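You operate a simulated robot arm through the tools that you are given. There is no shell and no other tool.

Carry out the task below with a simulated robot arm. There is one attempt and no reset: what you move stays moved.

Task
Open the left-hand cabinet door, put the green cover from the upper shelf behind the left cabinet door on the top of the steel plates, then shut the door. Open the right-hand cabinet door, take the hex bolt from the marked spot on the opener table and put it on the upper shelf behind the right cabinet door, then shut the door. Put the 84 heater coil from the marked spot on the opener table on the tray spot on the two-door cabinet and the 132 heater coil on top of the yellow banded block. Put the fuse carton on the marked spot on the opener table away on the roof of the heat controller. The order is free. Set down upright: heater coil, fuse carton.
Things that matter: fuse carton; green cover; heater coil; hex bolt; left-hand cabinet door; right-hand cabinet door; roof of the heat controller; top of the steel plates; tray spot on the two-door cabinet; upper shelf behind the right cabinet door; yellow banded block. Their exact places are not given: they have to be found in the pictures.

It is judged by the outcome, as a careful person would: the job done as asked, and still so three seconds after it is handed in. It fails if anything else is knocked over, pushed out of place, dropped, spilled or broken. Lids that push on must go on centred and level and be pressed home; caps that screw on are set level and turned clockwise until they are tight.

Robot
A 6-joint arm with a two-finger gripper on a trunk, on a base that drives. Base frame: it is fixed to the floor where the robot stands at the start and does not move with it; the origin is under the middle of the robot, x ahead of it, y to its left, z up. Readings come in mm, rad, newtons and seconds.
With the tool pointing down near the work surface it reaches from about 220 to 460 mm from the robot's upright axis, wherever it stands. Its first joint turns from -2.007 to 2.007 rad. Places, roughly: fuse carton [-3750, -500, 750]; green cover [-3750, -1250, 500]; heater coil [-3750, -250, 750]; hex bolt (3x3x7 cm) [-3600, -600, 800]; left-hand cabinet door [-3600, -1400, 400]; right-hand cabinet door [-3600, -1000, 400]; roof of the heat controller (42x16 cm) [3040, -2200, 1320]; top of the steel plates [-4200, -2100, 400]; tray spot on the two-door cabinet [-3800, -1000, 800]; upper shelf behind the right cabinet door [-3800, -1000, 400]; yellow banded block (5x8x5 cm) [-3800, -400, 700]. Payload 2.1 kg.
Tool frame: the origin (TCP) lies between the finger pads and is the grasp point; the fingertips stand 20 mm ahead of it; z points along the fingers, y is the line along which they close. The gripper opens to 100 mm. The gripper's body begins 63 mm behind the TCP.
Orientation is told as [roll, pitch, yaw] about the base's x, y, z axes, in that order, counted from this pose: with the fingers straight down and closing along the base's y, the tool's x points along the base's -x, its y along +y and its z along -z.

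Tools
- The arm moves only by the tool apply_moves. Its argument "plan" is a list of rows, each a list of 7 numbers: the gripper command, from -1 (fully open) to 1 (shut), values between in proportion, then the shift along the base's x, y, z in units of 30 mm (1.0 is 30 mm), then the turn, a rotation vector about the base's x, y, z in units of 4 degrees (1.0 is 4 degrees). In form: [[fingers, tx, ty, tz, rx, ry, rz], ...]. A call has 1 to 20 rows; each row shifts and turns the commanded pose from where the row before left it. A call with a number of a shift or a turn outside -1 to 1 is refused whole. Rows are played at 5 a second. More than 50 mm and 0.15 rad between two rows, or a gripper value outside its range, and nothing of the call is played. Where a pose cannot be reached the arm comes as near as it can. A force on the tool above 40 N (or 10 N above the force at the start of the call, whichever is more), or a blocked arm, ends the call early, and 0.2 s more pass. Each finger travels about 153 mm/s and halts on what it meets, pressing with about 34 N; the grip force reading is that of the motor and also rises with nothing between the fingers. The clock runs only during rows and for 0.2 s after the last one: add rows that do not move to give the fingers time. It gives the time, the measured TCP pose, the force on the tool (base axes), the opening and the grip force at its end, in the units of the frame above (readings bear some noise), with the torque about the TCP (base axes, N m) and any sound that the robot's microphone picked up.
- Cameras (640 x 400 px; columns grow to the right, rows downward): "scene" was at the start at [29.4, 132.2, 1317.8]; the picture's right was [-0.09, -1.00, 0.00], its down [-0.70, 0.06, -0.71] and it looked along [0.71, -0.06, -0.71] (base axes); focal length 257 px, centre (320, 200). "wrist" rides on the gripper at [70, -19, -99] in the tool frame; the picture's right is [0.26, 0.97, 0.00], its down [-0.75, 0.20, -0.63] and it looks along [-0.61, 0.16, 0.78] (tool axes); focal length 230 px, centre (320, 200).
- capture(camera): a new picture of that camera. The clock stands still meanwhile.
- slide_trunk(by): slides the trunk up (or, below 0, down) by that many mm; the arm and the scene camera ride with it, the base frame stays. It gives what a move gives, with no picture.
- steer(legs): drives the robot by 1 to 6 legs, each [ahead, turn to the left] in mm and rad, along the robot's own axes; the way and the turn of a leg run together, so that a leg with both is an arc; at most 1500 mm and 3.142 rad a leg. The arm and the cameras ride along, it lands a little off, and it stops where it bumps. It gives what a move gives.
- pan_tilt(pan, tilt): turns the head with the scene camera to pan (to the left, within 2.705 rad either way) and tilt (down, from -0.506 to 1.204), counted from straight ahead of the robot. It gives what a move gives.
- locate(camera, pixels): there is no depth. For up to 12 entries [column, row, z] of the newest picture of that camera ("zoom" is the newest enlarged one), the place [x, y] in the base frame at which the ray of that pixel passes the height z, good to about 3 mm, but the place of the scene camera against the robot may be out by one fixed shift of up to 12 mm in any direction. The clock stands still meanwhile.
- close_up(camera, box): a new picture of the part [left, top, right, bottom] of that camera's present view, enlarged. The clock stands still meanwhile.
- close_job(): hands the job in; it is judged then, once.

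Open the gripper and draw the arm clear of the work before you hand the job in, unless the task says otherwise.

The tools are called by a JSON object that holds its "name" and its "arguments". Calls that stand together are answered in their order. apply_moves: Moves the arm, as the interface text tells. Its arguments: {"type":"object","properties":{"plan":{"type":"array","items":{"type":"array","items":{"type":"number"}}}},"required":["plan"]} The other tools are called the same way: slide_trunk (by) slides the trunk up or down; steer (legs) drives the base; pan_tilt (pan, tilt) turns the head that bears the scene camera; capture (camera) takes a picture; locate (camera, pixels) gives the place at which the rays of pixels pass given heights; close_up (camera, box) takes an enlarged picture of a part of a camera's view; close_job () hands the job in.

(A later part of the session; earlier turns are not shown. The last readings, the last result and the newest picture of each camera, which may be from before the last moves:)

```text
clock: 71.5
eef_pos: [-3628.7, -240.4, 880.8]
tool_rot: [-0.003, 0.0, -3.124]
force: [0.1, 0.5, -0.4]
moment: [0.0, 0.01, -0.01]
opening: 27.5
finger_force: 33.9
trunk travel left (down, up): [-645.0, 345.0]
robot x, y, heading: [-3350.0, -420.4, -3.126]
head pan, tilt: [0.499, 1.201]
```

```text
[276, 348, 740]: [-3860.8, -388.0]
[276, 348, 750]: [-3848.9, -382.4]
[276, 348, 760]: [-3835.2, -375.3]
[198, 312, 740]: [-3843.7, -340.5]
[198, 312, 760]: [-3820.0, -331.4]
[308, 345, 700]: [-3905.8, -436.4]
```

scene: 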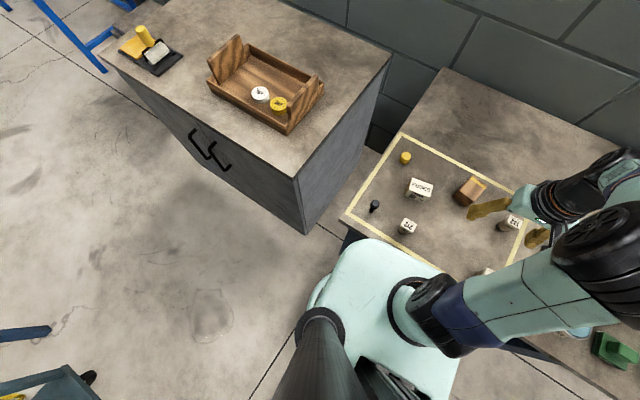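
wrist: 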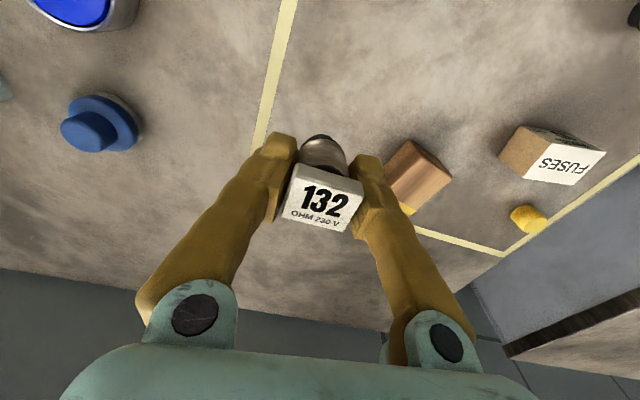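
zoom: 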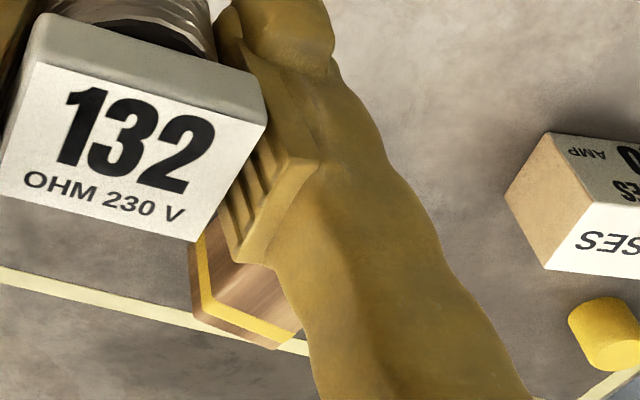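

The two views agree on a block top at z≈756 centred near (-3799,-365). I bring the coil above it.

{"name": "apply_moves", "arguments": {"plan": [[1, -0.947, -0.69, -0.25, 0, 0, 0], [1, -0.947, -0.69, -0.25, 0, 0, 0], [1, -0.947, -0.69, -0.25, 0, 0, 0], [1, -0.947, -0.69, -0.25, 0, 0, 0], [1, -0.947, -0.69, -0.25, 0, 0, 0], [1, -0.947, -0.69, -0.25, 0, 0, 0], [1, 0, 0, 0, 0, 0, 0]]}}

{"name": "capture", "arguments": {"camera": "wrist"}}

{"name": "close_up", "arguments": {"camera": "wrist", "box": [240, 80, 400, 200]}}

```text
clock: 73.1
eef_pos: [-3797.3, -365.4, 834.1]
tool_rot: [0.0, -0.001, -3.129]
force: [-0.7, -0.2, -0.8]
moment: [0.02, 0.01, -0.01]
opening: 27.5
finger_force: 34.1
trunk travel left (down, up): [-645.0, 345.0]
robot x, y, heading: [-3349.4, -419.9, -3.126]
head pan, tilt: [0.499, 1.201]
```

```text
taken
```

wrist: 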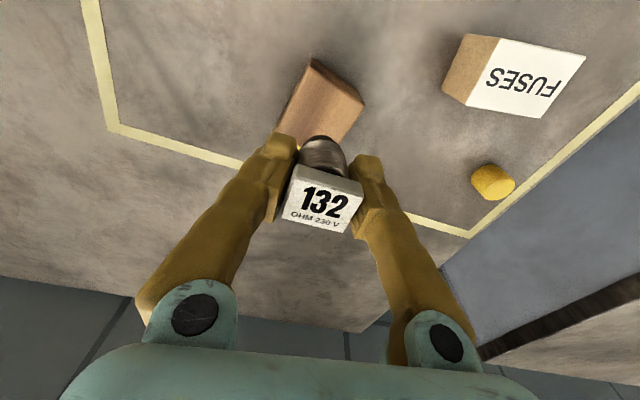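

```text
3.33 times, centred on (320, 140) of wrist
```

zoom: 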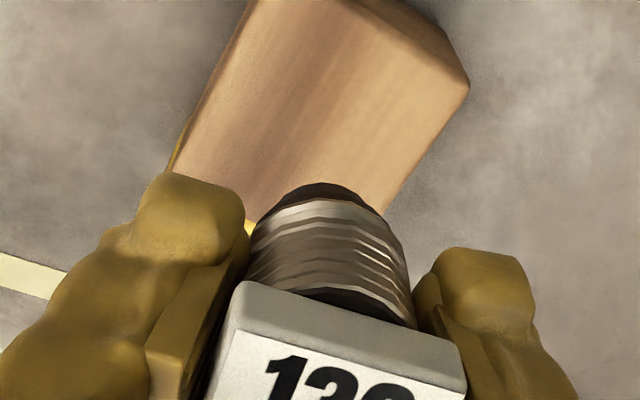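

I locate the foot edge and block corners in this view at their heights to check alignment.

{"name": "locate", "arguments": {"camera": "zoom", "pixels": [[317, 186, 788], [258, 222, 788], [378, 213, 788], [468, 85, 756], [385, 215, 756], [170, 175, 756], [245, 225, 756], [468, 85, 742], [385, 215, 742], [170, 175, 714]]}}

{"name": "close_up", "arguments": {"camera": "wrist", "box": [260, 40, 400, 145]}}

```text
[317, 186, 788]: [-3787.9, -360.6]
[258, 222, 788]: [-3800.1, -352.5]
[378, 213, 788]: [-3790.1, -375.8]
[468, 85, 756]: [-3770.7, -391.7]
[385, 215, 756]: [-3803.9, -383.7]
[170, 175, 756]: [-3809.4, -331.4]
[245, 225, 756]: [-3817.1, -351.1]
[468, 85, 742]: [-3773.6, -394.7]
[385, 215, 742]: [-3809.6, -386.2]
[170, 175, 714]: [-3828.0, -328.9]
```

```text
3.81 times, centred on (330, 92) of wrist
```

zoom: 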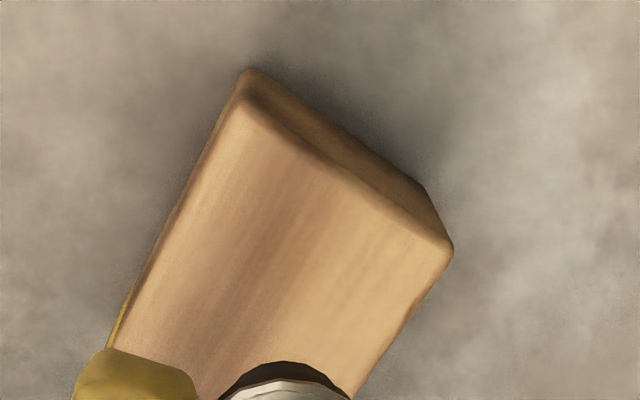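

I locate the block's front top corners here for the third view.

{"name": "locate", "arguments": {"camera": "zoom", "pixels": [[246, 112, 742], [246, 112, 756], [452, 250, 742], [452, 250, 756], [246, 70, 700], [246, 70, 714], [425, 190, 700], [425, 190, 714], [125, 305, 714], [125, 305, 735]]}}

```text
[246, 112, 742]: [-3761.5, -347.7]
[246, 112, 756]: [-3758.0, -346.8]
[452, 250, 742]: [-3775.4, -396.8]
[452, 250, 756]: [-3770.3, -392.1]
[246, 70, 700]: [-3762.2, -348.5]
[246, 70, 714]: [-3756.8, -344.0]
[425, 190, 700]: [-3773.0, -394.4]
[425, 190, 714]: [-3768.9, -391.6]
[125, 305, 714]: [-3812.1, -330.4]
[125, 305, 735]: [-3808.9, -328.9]
```

The block centre is at about (-3798,-361), so I shift 4 mm to +y and lower to just above the expected contact height (TCP ≈802.5).

{"name": "apply_moves", "arguments": {"plan": [[1, 0, 0.13, -0.5, 0, 0, 0], [1, 0, 0, -0.4, 0, 0, 0], [1, 0, 0, -0.06, 0, 0, 0], [1, 0, 0, -0.04, 0, 0, 0], [1, 0, 0, 0, 0, 0, 0]]}}

{"name": "close_up", "arguments": {"camera": "wrist", "box": [240, 80, 400, 200]}}

```text
clock: 74.3
eef_pos: [-3797.3, -360.9, 804.1]
tool_rot: [-0.002, -0.001, -3.125]
force: [0.9, 0.1, 3.5]
moment: [-0.06, -0.01, -0.06]
opening: 27.3
finger_force: 34.4
trunk travel left (down, up): [-645.0, 345.0]
robot x, y, heading: [-3350.0, -420.0, -3.12]
head pan, tilt: [0.499, 1.201]
```

```text
3.33 times, centred on (320, 140) of wrist
```

zoom: 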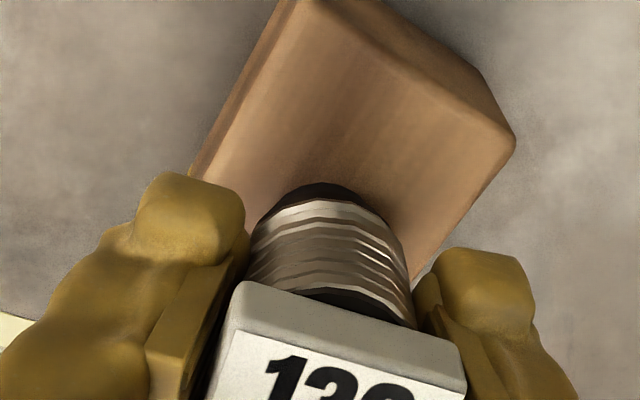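

Contact is felt (+3.5 N) with the foot centred on the block. I release and rise.

{"name": "apply_moves", "arguments": {"plan": [[0.3, 0, 0, 0, 0, 0, 0], [0, 0, 0, 0, 0, 0, 0], [-0.3, 0, 0, 0, 0, 0, 0], [-0.3, 0, 0, 0.3, 0, 0, 0], [-0.3, 0, 0, 1, 0, 0, 0], [-0.3, 0, 0, 1, 0, 0, 0], [-0.3, 0, 0, 0, 0, 0, 0]]}}

{"name": "capture", "arguments": {"camera": "wrist"}}

```text
clock: 75.9
eef_pos: [-3797.0, -361.1, 873.8]
tool_rot: [0.001, 0.001, -3.126]
force: [-0.4, -0.8, 0.6]
moment: [-0.03, -0.02, 0.0]
opening: 65.2
finger_force: 0.0
trunk travel left (down, up): [-645.0, 345.0]
robot x, y, heading: [-3348.9, -418.6, -3.123]
head pan, tilt: [0.499, 1.201]
```

```text
taken
```

wrist: 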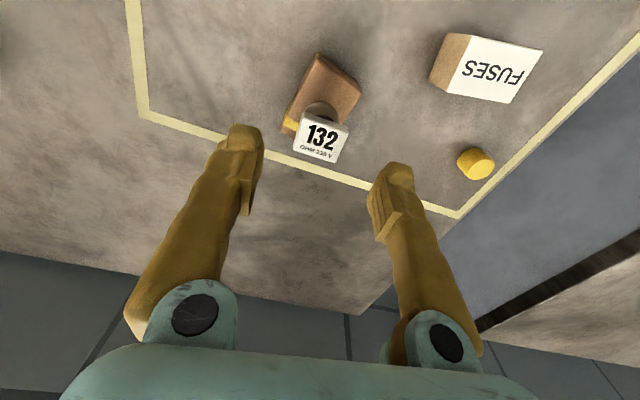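

The 132 coil stands on the block. Next I move above the 84 coil.

{"name": "apply_moves", "arguments": {"plan": [[-0.6, 0.94, 0.5, 0, 0, 0, 0], [-1, 0.94, 0.5, 0, 0, 0, 0], [-1, 0.94, 0.5, 0, 0, 0, 0], [-1, 0.94, 0.5, 0, 0, 0, 0], [-1, 0.94, 0.5, 0, 0, 0, 0], [-1, 0.94, 0.5, 0, 0, 0, 0], [-1, 0.94, 0.5, 0, 0, 0, 0], [-1, 0, 0, 0, 0, 0, 0]]}}

{"name": "capture", "arguments": {"camera": "wrist"}}

{"name": "close_up", "arguments": {"camera": "wrist", "box": [240, 80, 400, 200]}}

```text
clock: 77.7
eef_pos: [-3597.7, -255.7, 873.6]
tool_rot: [0.001, 0.0, -3.127]
force: [0.6, -0.3, 0.0]
moment: [0.01, 0.0, 0.02]
opening: 100.0
finger_force: 0.0
trunk travel left (down, up): [-645.0, 345.0]
robot x, y, heading: [-3353.5, -418.2, -3.129]
head pan, tilt: [0.499, 1.201]
```

```text
taken
```

wrist: 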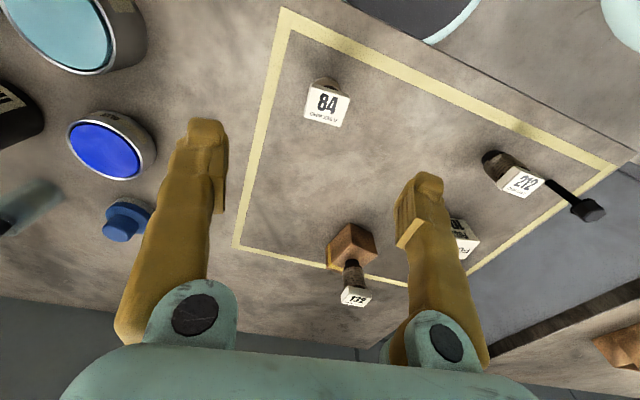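

```text
3.33 times, centred on (320, 140) of wrist
```

zoom: 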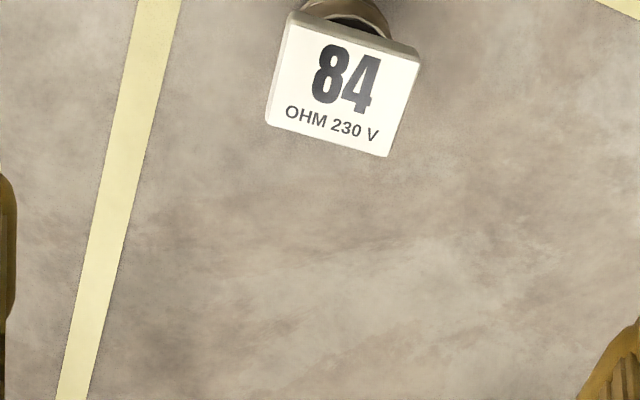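

I locate the 84 cap's corners at z≈774.

{"name": "locate", "arguments": {"camera": "zoom", "pixels": [[290, 22, 774], [418, 57, 774], [388, 156, 774], [267, 122, 774], [341, 90, 774], [341, 90, 764]]}}

```text
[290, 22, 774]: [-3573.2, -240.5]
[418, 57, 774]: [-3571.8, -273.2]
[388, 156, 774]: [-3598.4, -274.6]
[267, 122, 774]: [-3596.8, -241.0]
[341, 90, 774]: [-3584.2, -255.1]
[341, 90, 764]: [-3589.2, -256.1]
```

The 84 coil centre is (-3585,-257). I descend to TCP z≈760 and grip.

{"name": "apply_moves", "arguments": {"plan": [[-1, 0.42, -0.04, -1, 0, 0, 0], [-1, 0, 0, -1, 0, 0, 0], [-1, 0, 0, -1, 0, 0, 0], [-1, 0, 0, -0.78, 0, 0, 0], [-1, 0, 0, 0, 0, 0, 0], [0.2, 0, 0, 0, 0, 0, 0], [1, 0, 0, 0, 0, 0, 0], [1, 0, 0, 0, 0, 0, 0], [1, 0, 0, 0, 0, 0, 0]]}}

{"name": "capture", "arguments": {"camera": "wrist"}}

```text
clock: 79.7
eef_pos: [-3585.7, -255.8, 760.9]
tool_rot: [-0.001, 0.0, -3.125]
force: [-1.3, 0.2, 1.0]
moment: [0.01, 0.0, 0.01]
opening: 27.4
finger_force: 34.3
trunk travel left (down, up): [-645.0, 345.0]
robot x, y, heading: [-3353.9, -421.6, -3.127]
head pan, tilt: [0.499, 1.201]
```

```text
taken
```

wrist: 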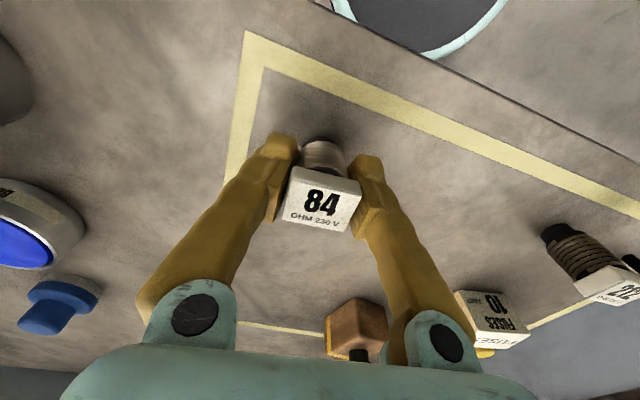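

Gripped. I lift, raise the trunk, and look at the corridor toward the bench before driving to the cabinet.

{"name": "apply_moves", "arguments": {"plan": [[1, 0, 0, 0.5, 0, 0, 0], [1, 0, 0, 1, 0, 0, 0], [1, 0, 0, 1, 0, 0, 0], [1, 0, 0, 1, 0, 0, 0], [1, 0, 0, 1, 0, 0, 0], [1, 0, 0, 0, 0, 0, 0]]}}

{"name": "slide_trunk", "arguments": {"by": 150}}

{"name": "pan_tilt", "arguments": {"pan": 1.7, "tilt": 0.6}}

{"name": "capture", "arguments": {"camera": "scene"}}

```text
clock: 81.1
eef_pos: [-3587.6, -259.4, 895.9]
tool_rot: [0.001, 0.0, -3.126]
force: [-0.5, 0.5, -0.7]
moment: [0.01, -0.01, 0.0]
opening: 27.6
finger_force: 33.8
trunk travel left (down, up): [-645.0, 345.0]
robot x, y, heading: [-3351.7, -422.1, -3.128]
head pan, tilt: [0.499, 1.201]
```

```text
clock: 82.8
eef_pos: [-3587.4, -257.8, 1046.4]
tool_rot: [0.0, 0.0, -3.125]
force: [0.2, -1.0, -1.3]
moment: [-0.04, 0.0, -0.01]
opening: 27.7
finger_force: 34.1
trunk travel left (down, up): [-795.0, 195.0]
robot x, y, heading: [-3348.7, -421.1, -3.125]
head pan, tilt: [0.499, 1.201]
```

```text
clock: 84.2
eef_pos: [-3586.6, -258.4, 1045.0]
tool_rot: [0.0, 0.001, -3.125]
force: [-0.2, 0.2, -1.4]
moment: [0.01, 0.0, 0.02]
opening: 27.3
finger_force: 33.9
trunk travel left (down, up): [-795.0, 195.0]
robot x, y, heading: [-3347.5, -421.1, -3.126]
head pan, tilt: [1.7, 0.6]
```

```text
taken
```

scene: 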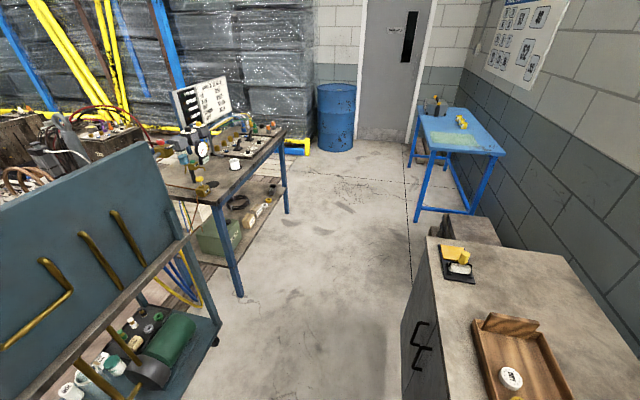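

{"name": "locate", "arguments": {"camera": "scene", "pixels": [[214, 345, 0], [240, 296, 0], [225, 205, 750], [288, 212, 0], [190, 240, 750], [60, 395, 750], [400, 390, 300], [428, 237, 850], [415, 222, 0], [428, 237, 800], [405, 320, 0]]}}

{"name": "close_up", "arguments": {"camera": "scene", "box": [380, 180, 640, 400]}}

```text
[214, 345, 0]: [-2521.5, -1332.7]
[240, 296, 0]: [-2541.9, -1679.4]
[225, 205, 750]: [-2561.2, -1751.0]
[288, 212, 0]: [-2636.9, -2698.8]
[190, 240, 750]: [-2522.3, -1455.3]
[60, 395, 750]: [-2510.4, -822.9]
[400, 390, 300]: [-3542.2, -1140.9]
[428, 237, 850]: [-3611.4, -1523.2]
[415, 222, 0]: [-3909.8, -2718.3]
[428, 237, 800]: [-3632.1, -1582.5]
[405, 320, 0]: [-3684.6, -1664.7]
```

```text
1.82 times, centred on (510, 290) of scene
```

zoom: 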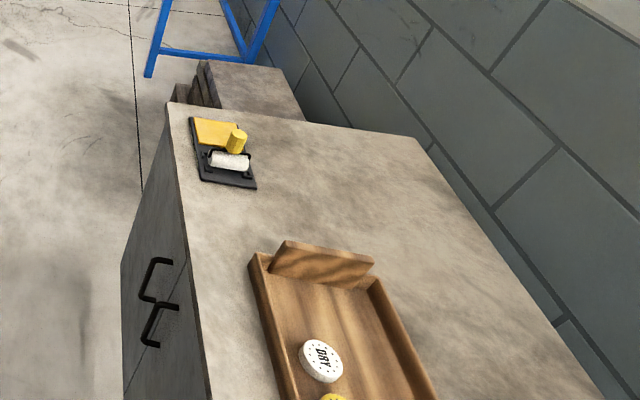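

The bench back edge is at x≈-2515, leaving a 1.1 m corridor. I back off, drive to y≈-980 and face the cabinet.

{"name": "steer", "arguments": {"legs": [[-280, 0], [0, 1.556], [560, 0], [0, -1.571]]}}

{"name": "pan_tilt", "arguments": {"pan": 0.0, "tilt": 0.9}}

{"name": "capture", "arguments": {"camera": "scene"}}

{"name": "capture", "arguments": {"camera": "wrist"}}

```text
clock: 96.6
eef_pos: [-3299.2, -806.7, 1046.6]
tool_rot: [0.0, 0.0, 3.117]
force: [0.3, 0.7, -1.6]
moment: [0.01, 0.04, 0.01]
opening: 27.3
finger_force: 34.2
trunk travel left (down, up): [-795.0, 195.0]
robot x, y, heading: [-3065.4, -981.5, 3.115]
head pan, tilt: [1.7, 0.6]
```

```text
clock: 98.4
eef_pos: [-3299.9, -806.5, 1045.9]
tool_rot: [0.001, 0.0, 3.117]
force: [0.9, 0.4, -1.1]
moment: [-0.01, 0.02, 0.0]
opening: 27.3
finger_force: 33.9
trunk travel left (down, up): [-795.0, 195.0]
robot x, y, heading: [-3069.0, -981.5, 3.12]
head pan, tilt: [0.0, 0.901]
```

```text
taken
```

scene: 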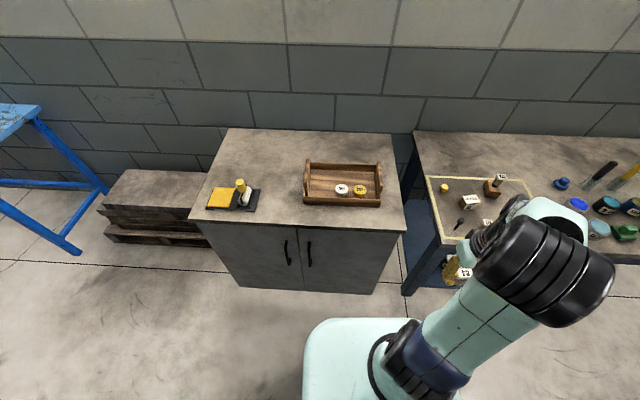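

```text
taken
```

wrist: 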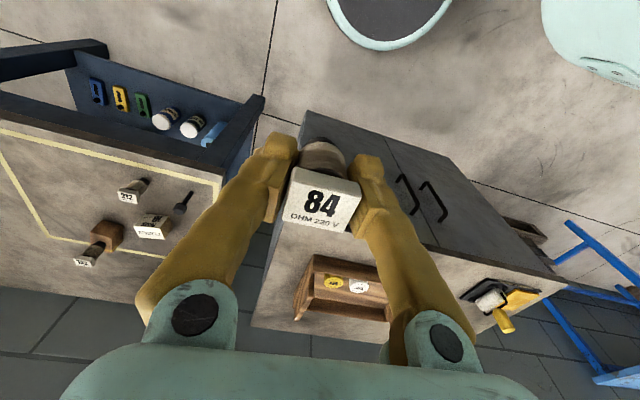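

I zoom in on the tray in both cameras to measure its place and height.

{"name": "close_up", "arguments": {"camera": "scene", "box": [270, 130, 430, 250]}}

{"name": "locate", "arguments": {"camera": "zoom", "pixels": [[110, 240, 800], [370, 245, 800], [110, 240, 900], [370, 245, 900], [450, 338, 800], [450, 338, 900]]}}

{"name": "close_up", "arguments": {"camera": "wrist", "box": [240, 200, 480, 350]}}

```text
3.33 times, centred on (350, 190) of scene
```

zoom: 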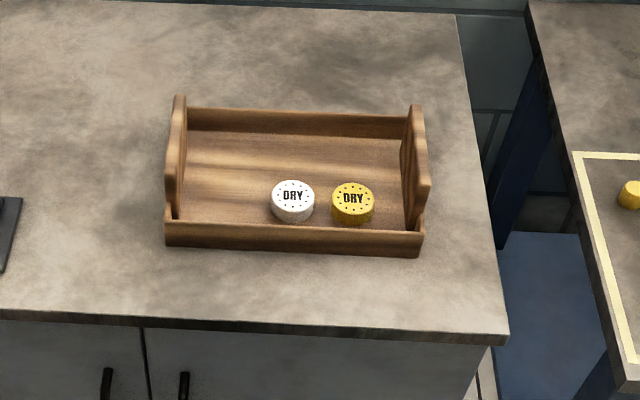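

```text
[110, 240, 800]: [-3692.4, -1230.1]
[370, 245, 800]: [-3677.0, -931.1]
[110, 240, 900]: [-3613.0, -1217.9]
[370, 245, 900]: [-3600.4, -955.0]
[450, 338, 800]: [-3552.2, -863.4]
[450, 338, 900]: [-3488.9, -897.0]
```

```text
2.67 times, centred on (360, 275) of wrist
```

zoom: 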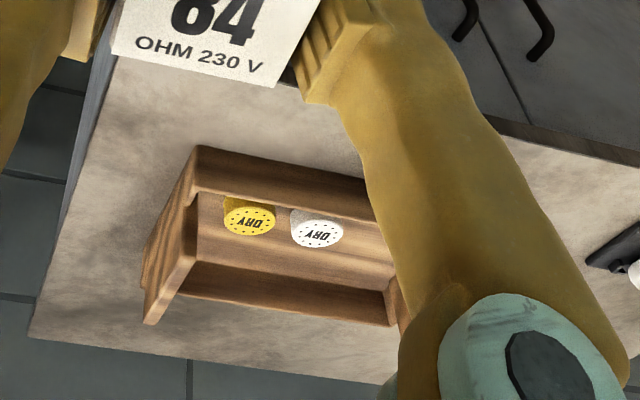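

I locate the two pucks in both views to triangulate the tray height.

{"name": "locate", "arguments": {"camera": "zoom", "pixels": [[249, 220, 800], [249, 220, 850], [249, 220, 900], [316, 233, 800], [316, 233, 900]]}}

{"name": "close_up", "arguments": {"camera": "scene", "box": [270, 130, 430, 250]}}

{"name": "locate", "arguments": {"camera": "zoom", "pixels": [[353, 195, 800], [353, 195, 850], [353, 195, 900], [292, 191, 800], [292, 191, 900]]}}

```text
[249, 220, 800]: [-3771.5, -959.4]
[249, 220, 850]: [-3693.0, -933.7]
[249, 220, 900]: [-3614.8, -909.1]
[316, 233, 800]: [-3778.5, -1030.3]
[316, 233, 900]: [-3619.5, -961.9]
```

```text
3.33 times, centred on (350, 190) of scene
```

zoom: 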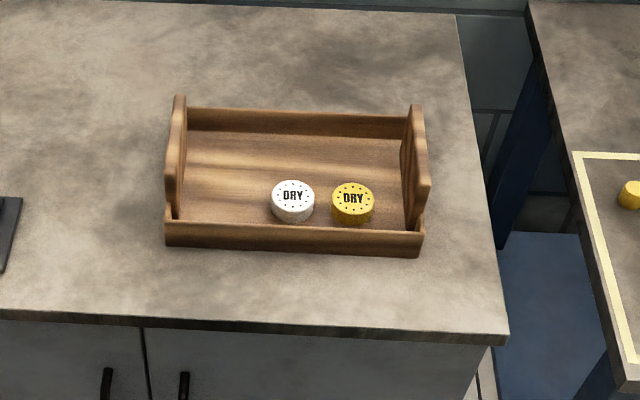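

```text
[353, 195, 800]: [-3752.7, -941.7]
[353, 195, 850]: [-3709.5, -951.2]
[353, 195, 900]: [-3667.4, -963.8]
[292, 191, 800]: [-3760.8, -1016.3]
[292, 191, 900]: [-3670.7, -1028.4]
```

The tray floor is around z≈800. I locate the tray's outline and the free area in the scene close-up.

{"name": "locate", "arguments": {"camera": "zoom", "pixels": [[168, 246, 790], [420, 257, 790], [185, 215, 800], [405, 228, 800], [190, 132, 800], [405, 138, 800], [230, 180, 800], [295, 155, 800], [148, 325, 790], [508, 342, 790], [455, 15, 790], [268, 208, 800]]}}

```text
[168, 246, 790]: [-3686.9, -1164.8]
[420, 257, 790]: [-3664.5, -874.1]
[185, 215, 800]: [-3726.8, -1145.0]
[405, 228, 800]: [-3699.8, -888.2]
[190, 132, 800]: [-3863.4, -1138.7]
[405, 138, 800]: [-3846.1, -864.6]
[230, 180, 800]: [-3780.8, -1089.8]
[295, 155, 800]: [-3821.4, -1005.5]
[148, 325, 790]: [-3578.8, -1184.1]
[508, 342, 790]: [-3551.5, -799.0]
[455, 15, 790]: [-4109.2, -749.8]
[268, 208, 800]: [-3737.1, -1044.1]
```

The tray interior spans x −3713…−3855, y −1141…−880, with the free space left of the white puck. I drive to about (-3310,-1060) facing the cabinet.

{"name": "steer", "arguments": {"legs": [[0, 0.335], [250, 0], [0, -0.313]]}}

{"name": "pan_tilt", "arguments": {"pan": 0.0, "tilt": 1.1}}

{"name": "capture", "arguments": {"camera": "scene"}}

```text
clock: 102.3
eef_pos: [-3543.7, -887.7, 1045.6]
tool_rot: [-0.001, 0.001, 3.134]
force: [-0.4, 0.4, -1.8]
moment: [-0.02, 0.01, -0.01]
opening: 27.5
finger_force: 34.0
trunk travel left (down, up): [-795.0, 195.0]
robot x, y, heading: [-3311.8, -1050.0, 3.133]
head pan, tilt: [0.0, 0.901]
```

```text
clock: 103.0
eef_pos: [-3543.6, -886.3, 1046.0]
tool_rot: [0.0, 0.001, 3.133]
force: [-0.2, -0.3, -1.4]
moment: [0.01, -0.01, 0.0]
opening: 27.6
finger_force: 33.9
trunk travel left (down, up): [-795.0, 195.0]
robot x, y, heading: [-3306.6, -1055.4, 3.134]
head pan, tilt: [0.0, 1.1]
```

```text
taken
```

scene: 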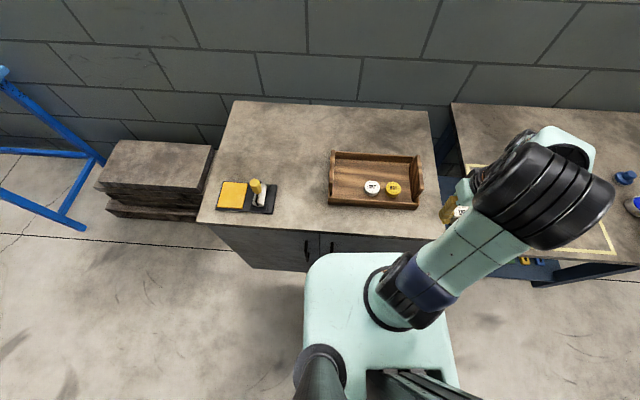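

I bring the arm over the left part of the tray, then lower the trunk a bit.

{"name": "apply_moves", "arguments": {"plan": [[1, -0.88, -0.83, 0, 0, 0, 0], [1, -0.88, -0.83, 0, 0, 0, 0], [1, -0.88, -0.83, 0, 0, 0, 0], [1, -0.88, -0.83, 0, 0, 0, 0], [1, -0.88, -0.83, 0, 0, 0, 0], [1, -0.88, -0.83, 0, 0, 0, 0], [1, -0.88, -0.83, 0, 0, 0, 0], [1, -0.88, -0.83, 0, 0, 0, 0], [1, 0, 0, 0, 0, 0, 0]]}}

{"name": "slide_trunk", "arguments": {"by": -90}}

{"name": "capture", "arguments": {"camera": "wrist"}}

{"name": "capture", "arguments": {"camera": "scene"}}

```text
clock: 105.0
eef_pos: [-3754.7, -1086.5, 1046.9]
tool_rot: [0.0, -0.001, 3.133]
force: [-0.5, 0.2, -0.9]
moment: [0.01, 0.01, -0.02]
opening: 27.5
finger_force: 33.6
trunk travel left (down, up): [-795.0, 195.0]
robot x, y, heading: [-3312.8, -1053.4, 3.133]
head pan, tilt: [0.0, 1.1]
```

```text
clock: 106.2
eef_pos: [-3754.7, -1085.0, 956.4]
tool_rot: [0.001, -0.001, 3.133]
force: [-0.4, -0.2, -1.5]
moment: [0.0, 0.02, -0.01]
opening: 27.7
finger_force: 34.5
trunk travel left (down, up): [-705.0, 285.0]
robot x, y, heading: [-3313.2, -1055.4, 3.129]
head pan, tilt: [0.0, 1.1]
```

```text
taken
```

wrist: 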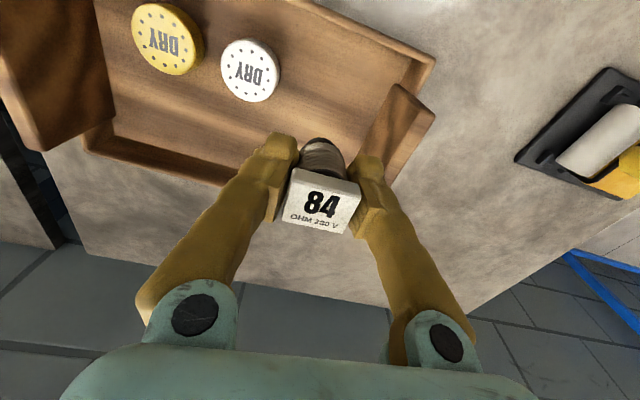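

```text
taken
```

scene: 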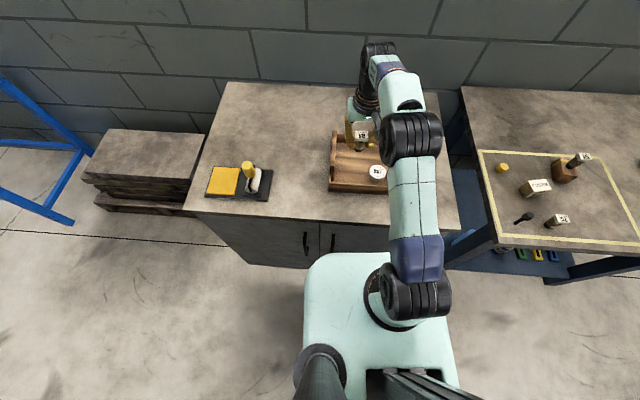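

I locate the tray's features from this wrist view to check the target spot.

{"name": "locate", "arguments": {"camera": "wrist", "pixels": [[250, 70, 823], [168, 38, 823], [435, 60, 825], [400, 85, 870], [434, 116, 870], [388, 180, 870], [400, 88, 802], [350, 160, 802], [222, 182, 802], [95, 150, 825], [420, 60, 825]]}}

{"name": "close_up", "arguments": {"camera": "wrist", "box": [200, 20, 480, 220]}}

```text
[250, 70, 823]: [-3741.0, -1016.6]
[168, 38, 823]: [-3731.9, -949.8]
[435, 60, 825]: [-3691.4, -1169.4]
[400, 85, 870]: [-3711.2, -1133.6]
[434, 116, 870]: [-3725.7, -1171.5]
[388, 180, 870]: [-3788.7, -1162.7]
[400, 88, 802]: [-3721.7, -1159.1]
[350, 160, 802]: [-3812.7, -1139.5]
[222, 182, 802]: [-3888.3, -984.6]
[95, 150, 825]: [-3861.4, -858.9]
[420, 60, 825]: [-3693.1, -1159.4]
```

```text
2.00 times, centred on (340, 120) of wrist
```

zoom: 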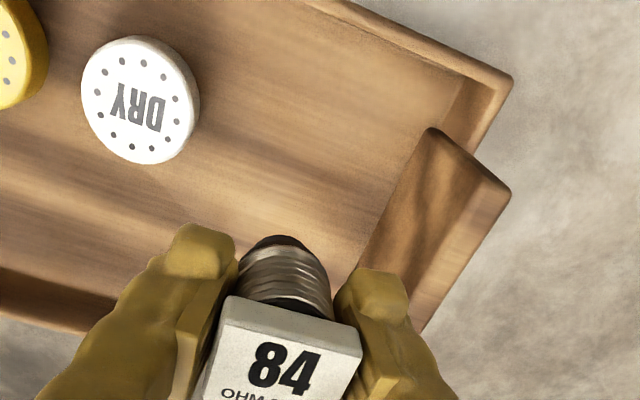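

The spot is clear: coil at (-3755,-1086), wing inner edge at y≈-1134, white puck edge at ≈-1042. I descend to about 18 mm above the expected contact.

{"name": "apply_moves", "arguments": {"plan": [[1, 0, 0, -1, 0, 0, 0], [1, 0, 0, -1, 0, 0, 0], [1, 0, 0, -1, 0, 0, 0], [1, 0, 0, -0.1, 0, 0, 0], [1, 0, 0, -0.1, 0, 0, 0], [1, 0, 0, -0.1, 0, 0, 0], [1, 0, 0, 0, 0, 0, 0]]}}

{"name": "close_up", "arguments": {"camera": "wrist", "box": [200, 20, 480, 220]}}

```text
clock: 107.8
eef_pos: [-3756.3, -1087.0, 857.8]
tool_rot: [0.0, 0.0, 3.133]
force: [0.4, -0.5, -1.9]
moment: [0.03, 0.01, -0.04]
opening: 27.5
finger_force: 34.3
trunk travel left (down, up): [-705.0, 285.0]
robot x, y, heading: [-3309.7, -1054.3, 3.13]
head pan, tilt: [0.0, 1.1]
```

```text
2.00 times, centred on (340, 120) of wrist
```

zoom: 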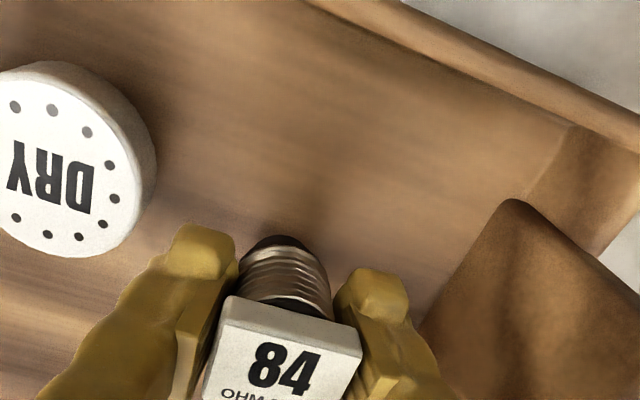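

No contact yet at TCP 857.8. I lower in 2 mm steps, watching the force.

{"name": "apply_moves", "arguments": {"plan": [[1, 0, 0, -0.07, 0, 0, 0], [1, 0, 0, -0.07, 0, 0, 0], [1, 0, 0, -0.07, 0, 0, 0]]}}

{"name": "apply_moves", "arguments": {"plan": [[1, 0, 0, -0.07, 0, 0, 0], [1, 0, 0, 0, 0, 0, 0]]}}

```text
clock: 108.6
eef_pos: [-3757.3, -1085.7, 852.1]
tool_rot: [0.0, -0.002, 3.132]
force: [0.3, -0.4, -0.6]
moment: [-0.01, -0.01, 0.0]
opening: 27.7
finger_force: 33.6
trunk travel left (down, up): [-705.0, 285.0]
robot x, y, heading: [-3310.7, -1056.3, 3.13]
head pan, tilt: [0.0, 1.1]
```

```text
clock: 109.2
eef_pos: [-3756.2, -1085.6, 849.3]
tool_rot: [0.0, 0.001, 3.132]
force: [0.4, 0.9, -0.9]
moment: [0.03, -0.04, 0.0]
opening: 27.1
finger_force: 33.9
trunk travel left (down, up): [-705.0, 285.0]
robot x, y, heading: [-3310.6, -1056.1, 3.132]
head pan, tilt: [0.0, 1.1]
```

Still free. I continue in 2 mm steps.

{"name": "apply_moves", "arguments": {"plan": [[1, 0, 0, -0.07, 0, 0, 0], [1, 0, 0, 0, 0, 0, 0]]}}

{"name": "apply_moves", "arguments": {"plan": [[1, 0, 0, -0.07, 0, 0, 0], [1, 0, 0, 0, 0, 0, 0]]}}

{"name": "apply_moves", "arguments": {"plan": [[1, 0, 0, -0.07, 0, 0, 0], [1, 0, 0, 0, 0, 0, 0]]}}

```text
clock: 109.8
eef_pos: [-3755.5, -1086.2, 848.0]
tool_rot: [-0.002, 0.0, 3.133]
force: [0.4, -0.6, -1.9]
moment: [0.02, -0.02, 0.02]
opening: 27.8
finger_force: 33.8
trunk travel left (down, up): [-705.0, 285.0]
robot x, y, heading: [-3311.1, -1049.9, 3.134]
head pan, tilt: [0.0, 1.1]
```

```text
clock: 110.4
eef_pos: [-3755.2, -1087.1, 847.2]
tool_rot: [-0.001, -0.002, 3.131]
force: [-1.7, -1.1, 8.1]
moment: [0.0, 0.04, 0.01]
opening: 27.6
finger_force: 33.8
trunk travel left (down, up): [-705.0, 285.0]
robot x, y, heading: [-3312.8, -1051.3, 3.132]
head pan, tilt: [0.0, 1.1]
```

```text
clock: 111.0
eef_pos: [-3754.6, -1086.9, 844.9]
tool_rot: [0.0, -0.004, 3.134]
force: [-6.1, -0.3, 23.8]
moment: [-0.02, 0.2, 0.04]
opening: 27.7
finger_force: 34.1
trunk travel left (down, up): [-705.0, 285.0]
robot x, y, heading: [-3312.7, -1053.6, 3.134]
head pan, tilt: [0.0, 1.1]
```

Contact made (pressing 24 N). I back off 2 mm, open modestly and rise.

{"name": "apply_moves", "arguments": {"plan": [[1, 0, 0, 0.07, 0, 0, 0], [1, 0, 0, 0, 0, 0, 0], [0.3, 0, 0, 0, 0, 0, 0], [0.1, 0, 0, 0, 0, 0, 0], [0.06, 0, 0, 0, 0, 0, 0], [0.06, 0, 0, 0.3, 0, 0, 0], [0.06, 0, 0, 1, 0, 0, 0], [0.06, 0, 0, 1, 0, 0, 0], [0.06, 0, 0, 1, 0, 0, 0], [0.06, 0, 0, 1, 0, 0, 0], [0.06, 0, 0, 0, 0, 0, 0]]}}

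{"name": "capture", "arguments": {"camera": "wrist"}}

```text
clock: 113.4
eef_pos: [-3755.6, -1085.7, 976.0]
tool_rot: [0.001, 0.002, 3.132]
force: [-0.4, 1.0, 0.5]
moment: [-0.01, 0.0, -0.02]
opening: 46.9
finger_force: 0.0
trunk travel left (down, up): [-705.0, 285.0]
robot x, y, heading: [-3312.2, -1057.1, 3.14]
head pan, tilt: [0.0, 1.1]
```

```text
taken
```

wrist: 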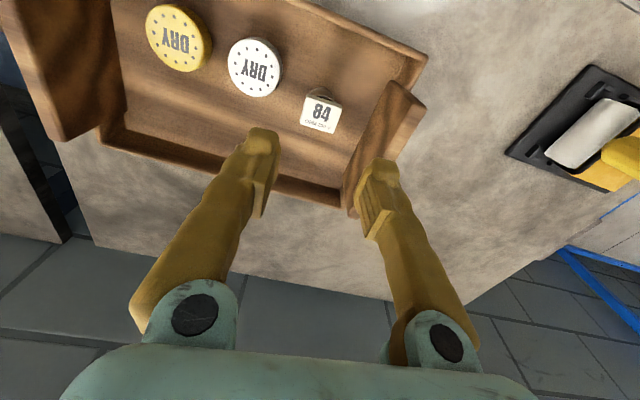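

The 84 coil stands in the tray. Now I raise the arm clear, back away and study the cabinet front.

{"name": "steer", "arguments": {"legs": [[-420, 0]]}}

{"name": "pan_tilt", "arguments": {"pan": 0.15, "tilt": 0.8}}

{"name": "capture", "arguments": {"camera": "scene"}}

{"name": "close_up", "arguments": {"camera": "scene", "box": [160, 130, 420, 310]}}

```text
clock: 116.0
eef_pos: [-3331.3, -1090.2, 974.9]
tool_rot: [0.0, 0.001, 3.138]
force: [0.4, -0.3, -0.8]
moment: [0.0, 0.0, -0.01]
opening: 47.3
finger_force: 0.1
trunk travel left (down, up): [-705.0, 285.0]
robot x, y, heading: [-2881.9, -1059.8, 3.136]
head pan, tilt: [0.0, 1.1]
```

```text
clock: 116.8
eef_pos: [-3331.7, -1090.3, 975.0]
tool_rot: [0.001, 0.0, 3.138]
force: [-0.4, -0.5, -1.0]
moment: [-0.04, 0.02, -0.01]
opening: 47.2
finger_force: 0.1
trunk travel left (down, up): [-705.0, 285.0]
robot x, y, heading: [-2888.5, -1055.8, 3.135]
head pan, tilt: [0.15, 0.799]
```

```text
taken
```

scene: 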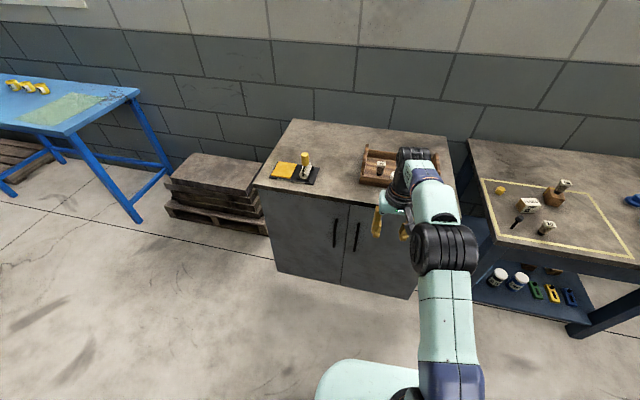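

```text
2.22 times, centred on (290, 220) of scene
```

zoom: 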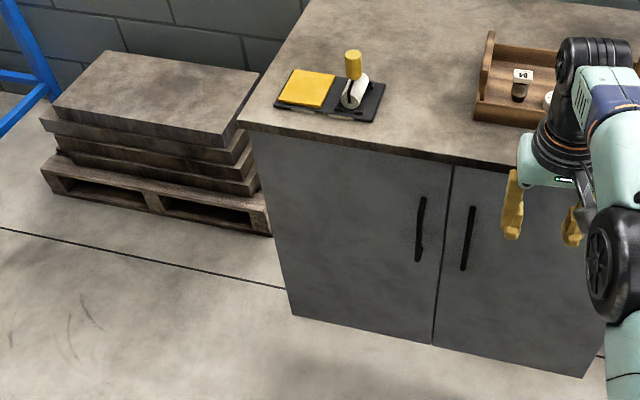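

I locate the cabinet's front outline and the handles at candidate heights.

{"name": "locate", "arguments": {"camera": "zoom", "pixels": [[240, 124, 790], [455, 165, 780], [292, 315, 0], [433, 343, 0], [583, 377, 0], [292, 315, 60], [433, 343, 60], [424, 198, 700], [418, 262, 500], [472, 207, 700], [464, 270, 500], [418, 262, 550]]}}

```text
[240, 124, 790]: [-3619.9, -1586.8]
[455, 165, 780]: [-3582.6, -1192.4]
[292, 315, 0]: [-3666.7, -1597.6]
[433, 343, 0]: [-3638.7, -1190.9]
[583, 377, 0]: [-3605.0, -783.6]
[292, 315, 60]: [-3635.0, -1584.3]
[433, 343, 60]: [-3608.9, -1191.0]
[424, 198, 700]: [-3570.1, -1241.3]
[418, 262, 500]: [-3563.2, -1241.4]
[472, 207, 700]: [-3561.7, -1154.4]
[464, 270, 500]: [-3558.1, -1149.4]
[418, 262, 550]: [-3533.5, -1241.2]
```

The doors' face lies near x≈-3603 at y≈-1191 with the cabinet turned about 0.075 rad; handles at y≈-1241 (left) and -1152 (right), z≈500–700. I turn the tool to horizontal (pointing at the cabinet), here in free space.

{"name": "apply_moves", "arguments": {"plan": [[-0.2, 0.5, 0, 0, 0, 1, 0], [-0.2, 0.5, 0, 0, 0, 1, 0], [-0.2, 0.5, 0, 0, 0, 1, 0], [-0.2, 0, 0, 0, 0, 1, 0], [-0.2, 0, 0, 0, 0, 1, 0], [-0.2, 0, 0, 0, 0, 1, 0], [-0.2, 0, 0, 0, 0, 1, 0], [-0.2, 0, 0, 0, 0, 1, 0], [-0.2, 0, 0, 0, 0, 1, 0], [-0.2, 0, 0, 0, 0, 1, 0], [-0.2, 0, 0, 0, 0, 1, 0], [-0.2, 0, 0, 0, 0, 1, 0]]}}

{"name": "apply_moves", "arguments": {"plan": [[-0.2, 0, 0, 0, 0, 1, 0], [-0.2, 0, 0, 0, 0, 1, 0], [-0.2, 0, 0, 0, 0, 1, 0], [-0.2, 0, 0, 0, 0, 1, 0], [-0.2, 0, 0, 0, 0, 1, 0], [-0.2, 0, 0, 0, 0, 1, 0], [-0.2, 0, 0, 0, 0, 1, 0], [-0.2, 0, 0, 0, 0, 1, 0], [-0.2, 0, 0, 0, 0, 1, 0], [-0.2, 0, 0, 0, 0, 1, 0], [-0.2, 0, 0, 0, 0, 0.5, 0], [-0.2, 0, 0, 0, 0, 0, 0]]}}

{"name": "capture", "arguments": {"camera": "scene"}}

{"name": "capture", "arguments": {"camera": "wrist"}}

```text
clock: 119.4
eef_pos: [-3285.2, -1083.1, 974.4]
tool_rot: [-0.038, -0.676, 3.137]
force: [-0.1, 0.3, 0.0]
moment: [0.0, 0.03, -0.03]
opening: 60.3
finger_force: 0.1
out of reach, approached as far as the arm can: row 10, 11, 12
trunk travel left (down, up): [-705.0, 285.0]
robot x, y, heading: [-2889.8, -1056.6, 3.138]
head pan, tilt: [0.15, 0.799]
```

```text
clock: 122.0
eef_pos: [-3327.7, -1094.1, 1008.4]
tool_rot: [-0.11, -1.274, -3.128]
force: [0.2, 0.2, 0.6]
moment: [0.0, -0.02, 0.01]
opening: 60.3
finger_force: 0.0
out of reach, approached as far as the arm can: row 1, 2, 3, 5, 6, 7, 8, 9, 10, 11
trunk travel left (down, up): [-705.0, 285.0]
robot x, y, heading: [-2889.6, -1056.0, 3.139]
head pan, tilt: [0.15, 0.799]
```

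```text
taken
```

scene: 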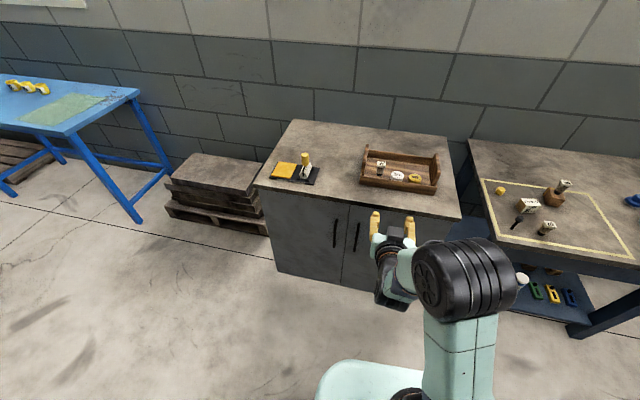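

```text
taken
```

wrist: 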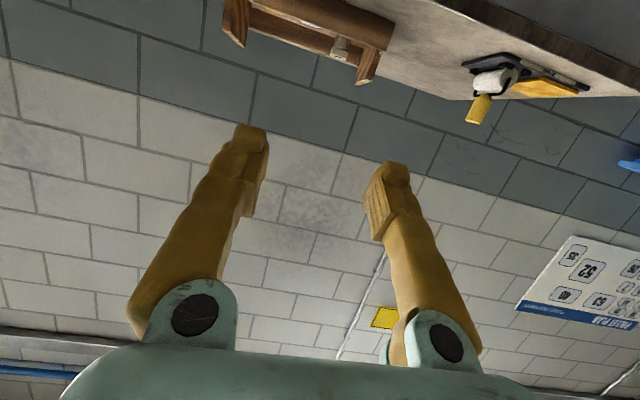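

The arm could not fully reach that orientation so close in; the tool pitch is now 73°. I extend outward and see if it levels.

{"name": "apply_moves", "arguments": {"plan": [[-0.2, -1, 0, 0, 0, 0, 0], [-0.2, -1, 0, 0, 0, 0, 0], [-0.2, -1, 0, 0, 0, 0, 0], [-0.2, 0, 0, 0, 0, 0, 0]]}}

```text
clock: 123.0
eef_pos: [-3415.5, -1093.0, 1007.2]
tool_rot: [-0.091, -1.274, -3.141]
force: [-1.3, 0.6, 0.2]
moment: [0.01, 0.01, -0.01]
opening: 59.9
finger_force: 0.2
trunk travel left (down, up): [-705.0, 285.0]
robot x, y, heading: [-2888.8, -1055.5, 3.14]
head pan, tilt: [0.15, 0.799]
```

Now reachable at 527 mm. I pitch the remaining 17° so the fingers are level.

{"name": "apply_moves", "arguments": {"plan": [[-0.2, -0.3, 0, 0, 0, 1, 0], [-0.2, -0.3, 0, 0, 0, 1, 0], [-0.2, -0.3, 0, 0, 0, 1, 0], [-0.2, 0, 0, 0, 0, 1, 0], [-0.2, 0, 0, 0, 0, 0.25, 0], [-0.2, 0, 0, 0, 0, 0, 0]]}}

{"name": "capture", "arguments": {"camera": "scene"}}

```text
clock: 124.4
eef_pos: [-3448.7, -1100.2, 1013.9]
tool_rot: [-1.739, -1.564, -1.499]
force: [0.0, 0.3, -0.2]
moment: [0.02, 0.04, -0.01]
opening: 60.0
finger_force: 0.0
out of reach, approached as far as the arm can: row 4
trunk travel left (down, up): [-705.0, 285.0]
robot x, y, heading: [-2886.7, -1057.9, 3.147]
head pan, tilt: [0.15, 0.799]
```

```text
taken
```

scene: 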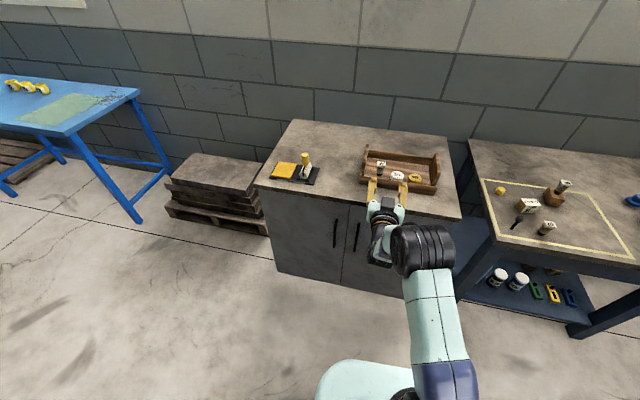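

The fingers are level now, pointing (-0.995, 0.096, 0). I shift the base so the tool lines up with the left handle at (-3567,-1244), then lower the trunk to handle height.

{"name": "steer", "arguments": {"legs": [[0, 1.364], [158, 0], [0, -1.37]]}}

{"name": "slide_trunk", "arguments": {"by": -410}}

{"name": "pan_tilt", "arguments": {"pan": 0.1, "tilt": 0.7}}

{"name": "capture", "arguments": {"camera": "scene"}}

{"name": "capture", "arguments": {"camera": "wrist"}}

```text
clock: 132.5
eef_pos: [-3480.5, -1267.1, 1013.0]
tool_rot: [-1.616, -1.566, -1.598]
force: [0.0, 0.4, -0.2]
moment: [-0.02, 0.0, -0.01]
opening: 59.7
finger_force: 0.1
trunk travel left (down, up): [-705.0, 285.0]
robot x, y, heading: [-2920.6, -1211.1, -3.12]
head pan, tilt: [0.15, 0.799]
```

```text
refused: -410 is not a number from -400 to 400
```

```text
clock: 133.2
eef_pos: [-3480.0, -1266.9, 1012.7]
tool_rot: [-1.632, -1.564, -1.586]
force: [-0.1, -0.9, -0.1]
moment: [0.0, 0.01, 0.0]
opening: 60.2
finger_force: 0.1
trunk travel left (down, up): [-705.0, 285.0]
robot x, y, heading: [-2919.7, -1211.5, -3.126]
head pan, tilt: [0.099, 0.7]
```

```text
taken
```

scene: 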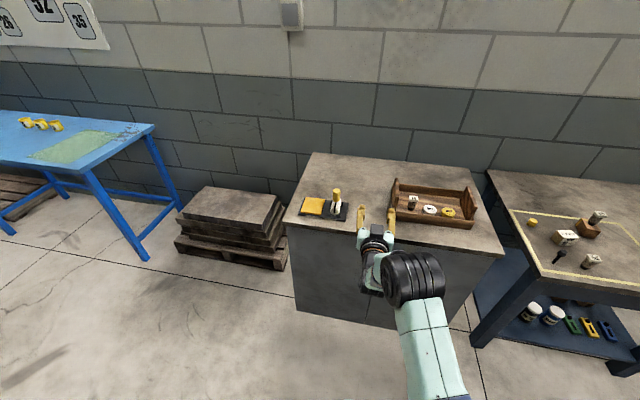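

```text
taken
```

wrist: 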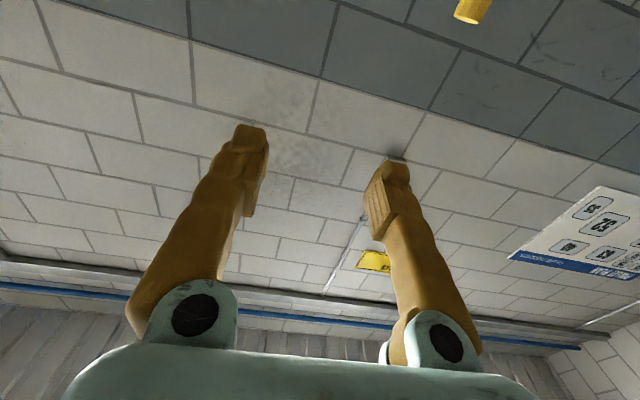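

I lower the trunk by 400 mm; the fingertips at x≈-3500 stay clear of the cabinet lip at -3583.

{"name": "slide_trunk", "arguments": {"by": -400}}

{"name": "capture", "arguments": {"camera": "scene"}}

{"name": "capture", "arguments": {"camera": "wrist"}}

```text
clock: 137.0
eef_pos: [-3479.6, -1267.8, 613.5]
tool_rot: [-1.627, -1.565, -1.591]
force: [0.1, -1.0, -0.1]
moment: [0.03, -0.01, -0.01]
opening: 60.2
finger_force: 0.0
trunk travel left (down, up): [-305.0, 685.0]
robot x, y, heading: [-2921.5, -1213.6, -3.128]
head pan, tilt: [0.099, 0.7]
```

```text
taken
```

scene: 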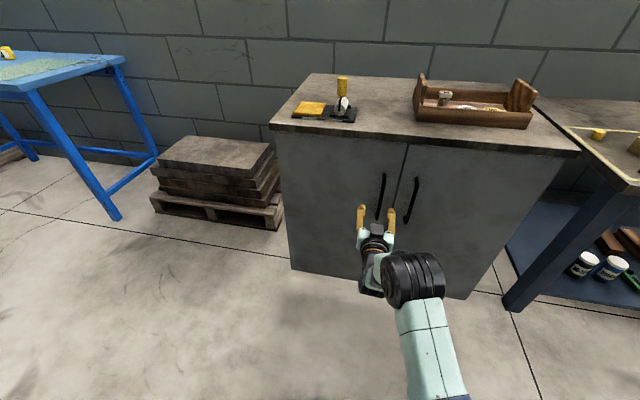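

```text
taken
```

wrist: 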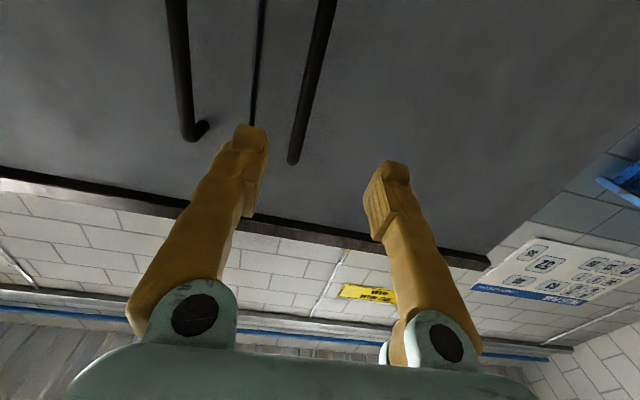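

I locate points of the left handle (image right one, (293,160) top end, (310,70) bar) at several heights.

{"name": "locate", "arguments": {"camera": "wrist", "pixels": [[293, 160, 680], [293, 160, 700], [293, 160, 720], [310, 70, 580], [310, 70, 600], [310, 70, 620], [258, 60, 600], [258, 60, 620], [480, 262, 780], [205, 125, 680], [205, 125, 700], [182, 70, 620]]}}

{"name": "locate", "arguments": {"camera": "scene", "pixels": [[383, 174, 700], [383, 174, 690], [378, 217, 500], [416, 178, 700], [406, 222, 500], [407, 145, 770], [273, 128, 770], [580, 153, 770]]}}

```text
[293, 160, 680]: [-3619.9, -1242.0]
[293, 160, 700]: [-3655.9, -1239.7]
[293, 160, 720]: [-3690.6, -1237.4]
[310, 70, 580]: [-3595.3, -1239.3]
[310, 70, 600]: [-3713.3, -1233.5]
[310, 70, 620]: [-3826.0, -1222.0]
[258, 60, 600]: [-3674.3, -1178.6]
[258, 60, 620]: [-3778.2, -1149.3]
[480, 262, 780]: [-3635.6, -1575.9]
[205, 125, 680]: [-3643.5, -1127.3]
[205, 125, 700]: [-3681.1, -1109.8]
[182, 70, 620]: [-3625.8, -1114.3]
```

```text
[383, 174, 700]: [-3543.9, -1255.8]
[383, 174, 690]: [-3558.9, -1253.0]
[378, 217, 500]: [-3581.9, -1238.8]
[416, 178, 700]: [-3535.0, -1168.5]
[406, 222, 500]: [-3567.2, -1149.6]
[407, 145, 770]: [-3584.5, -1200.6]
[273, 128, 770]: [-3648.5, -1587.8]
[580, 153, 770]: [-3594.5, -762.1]
```

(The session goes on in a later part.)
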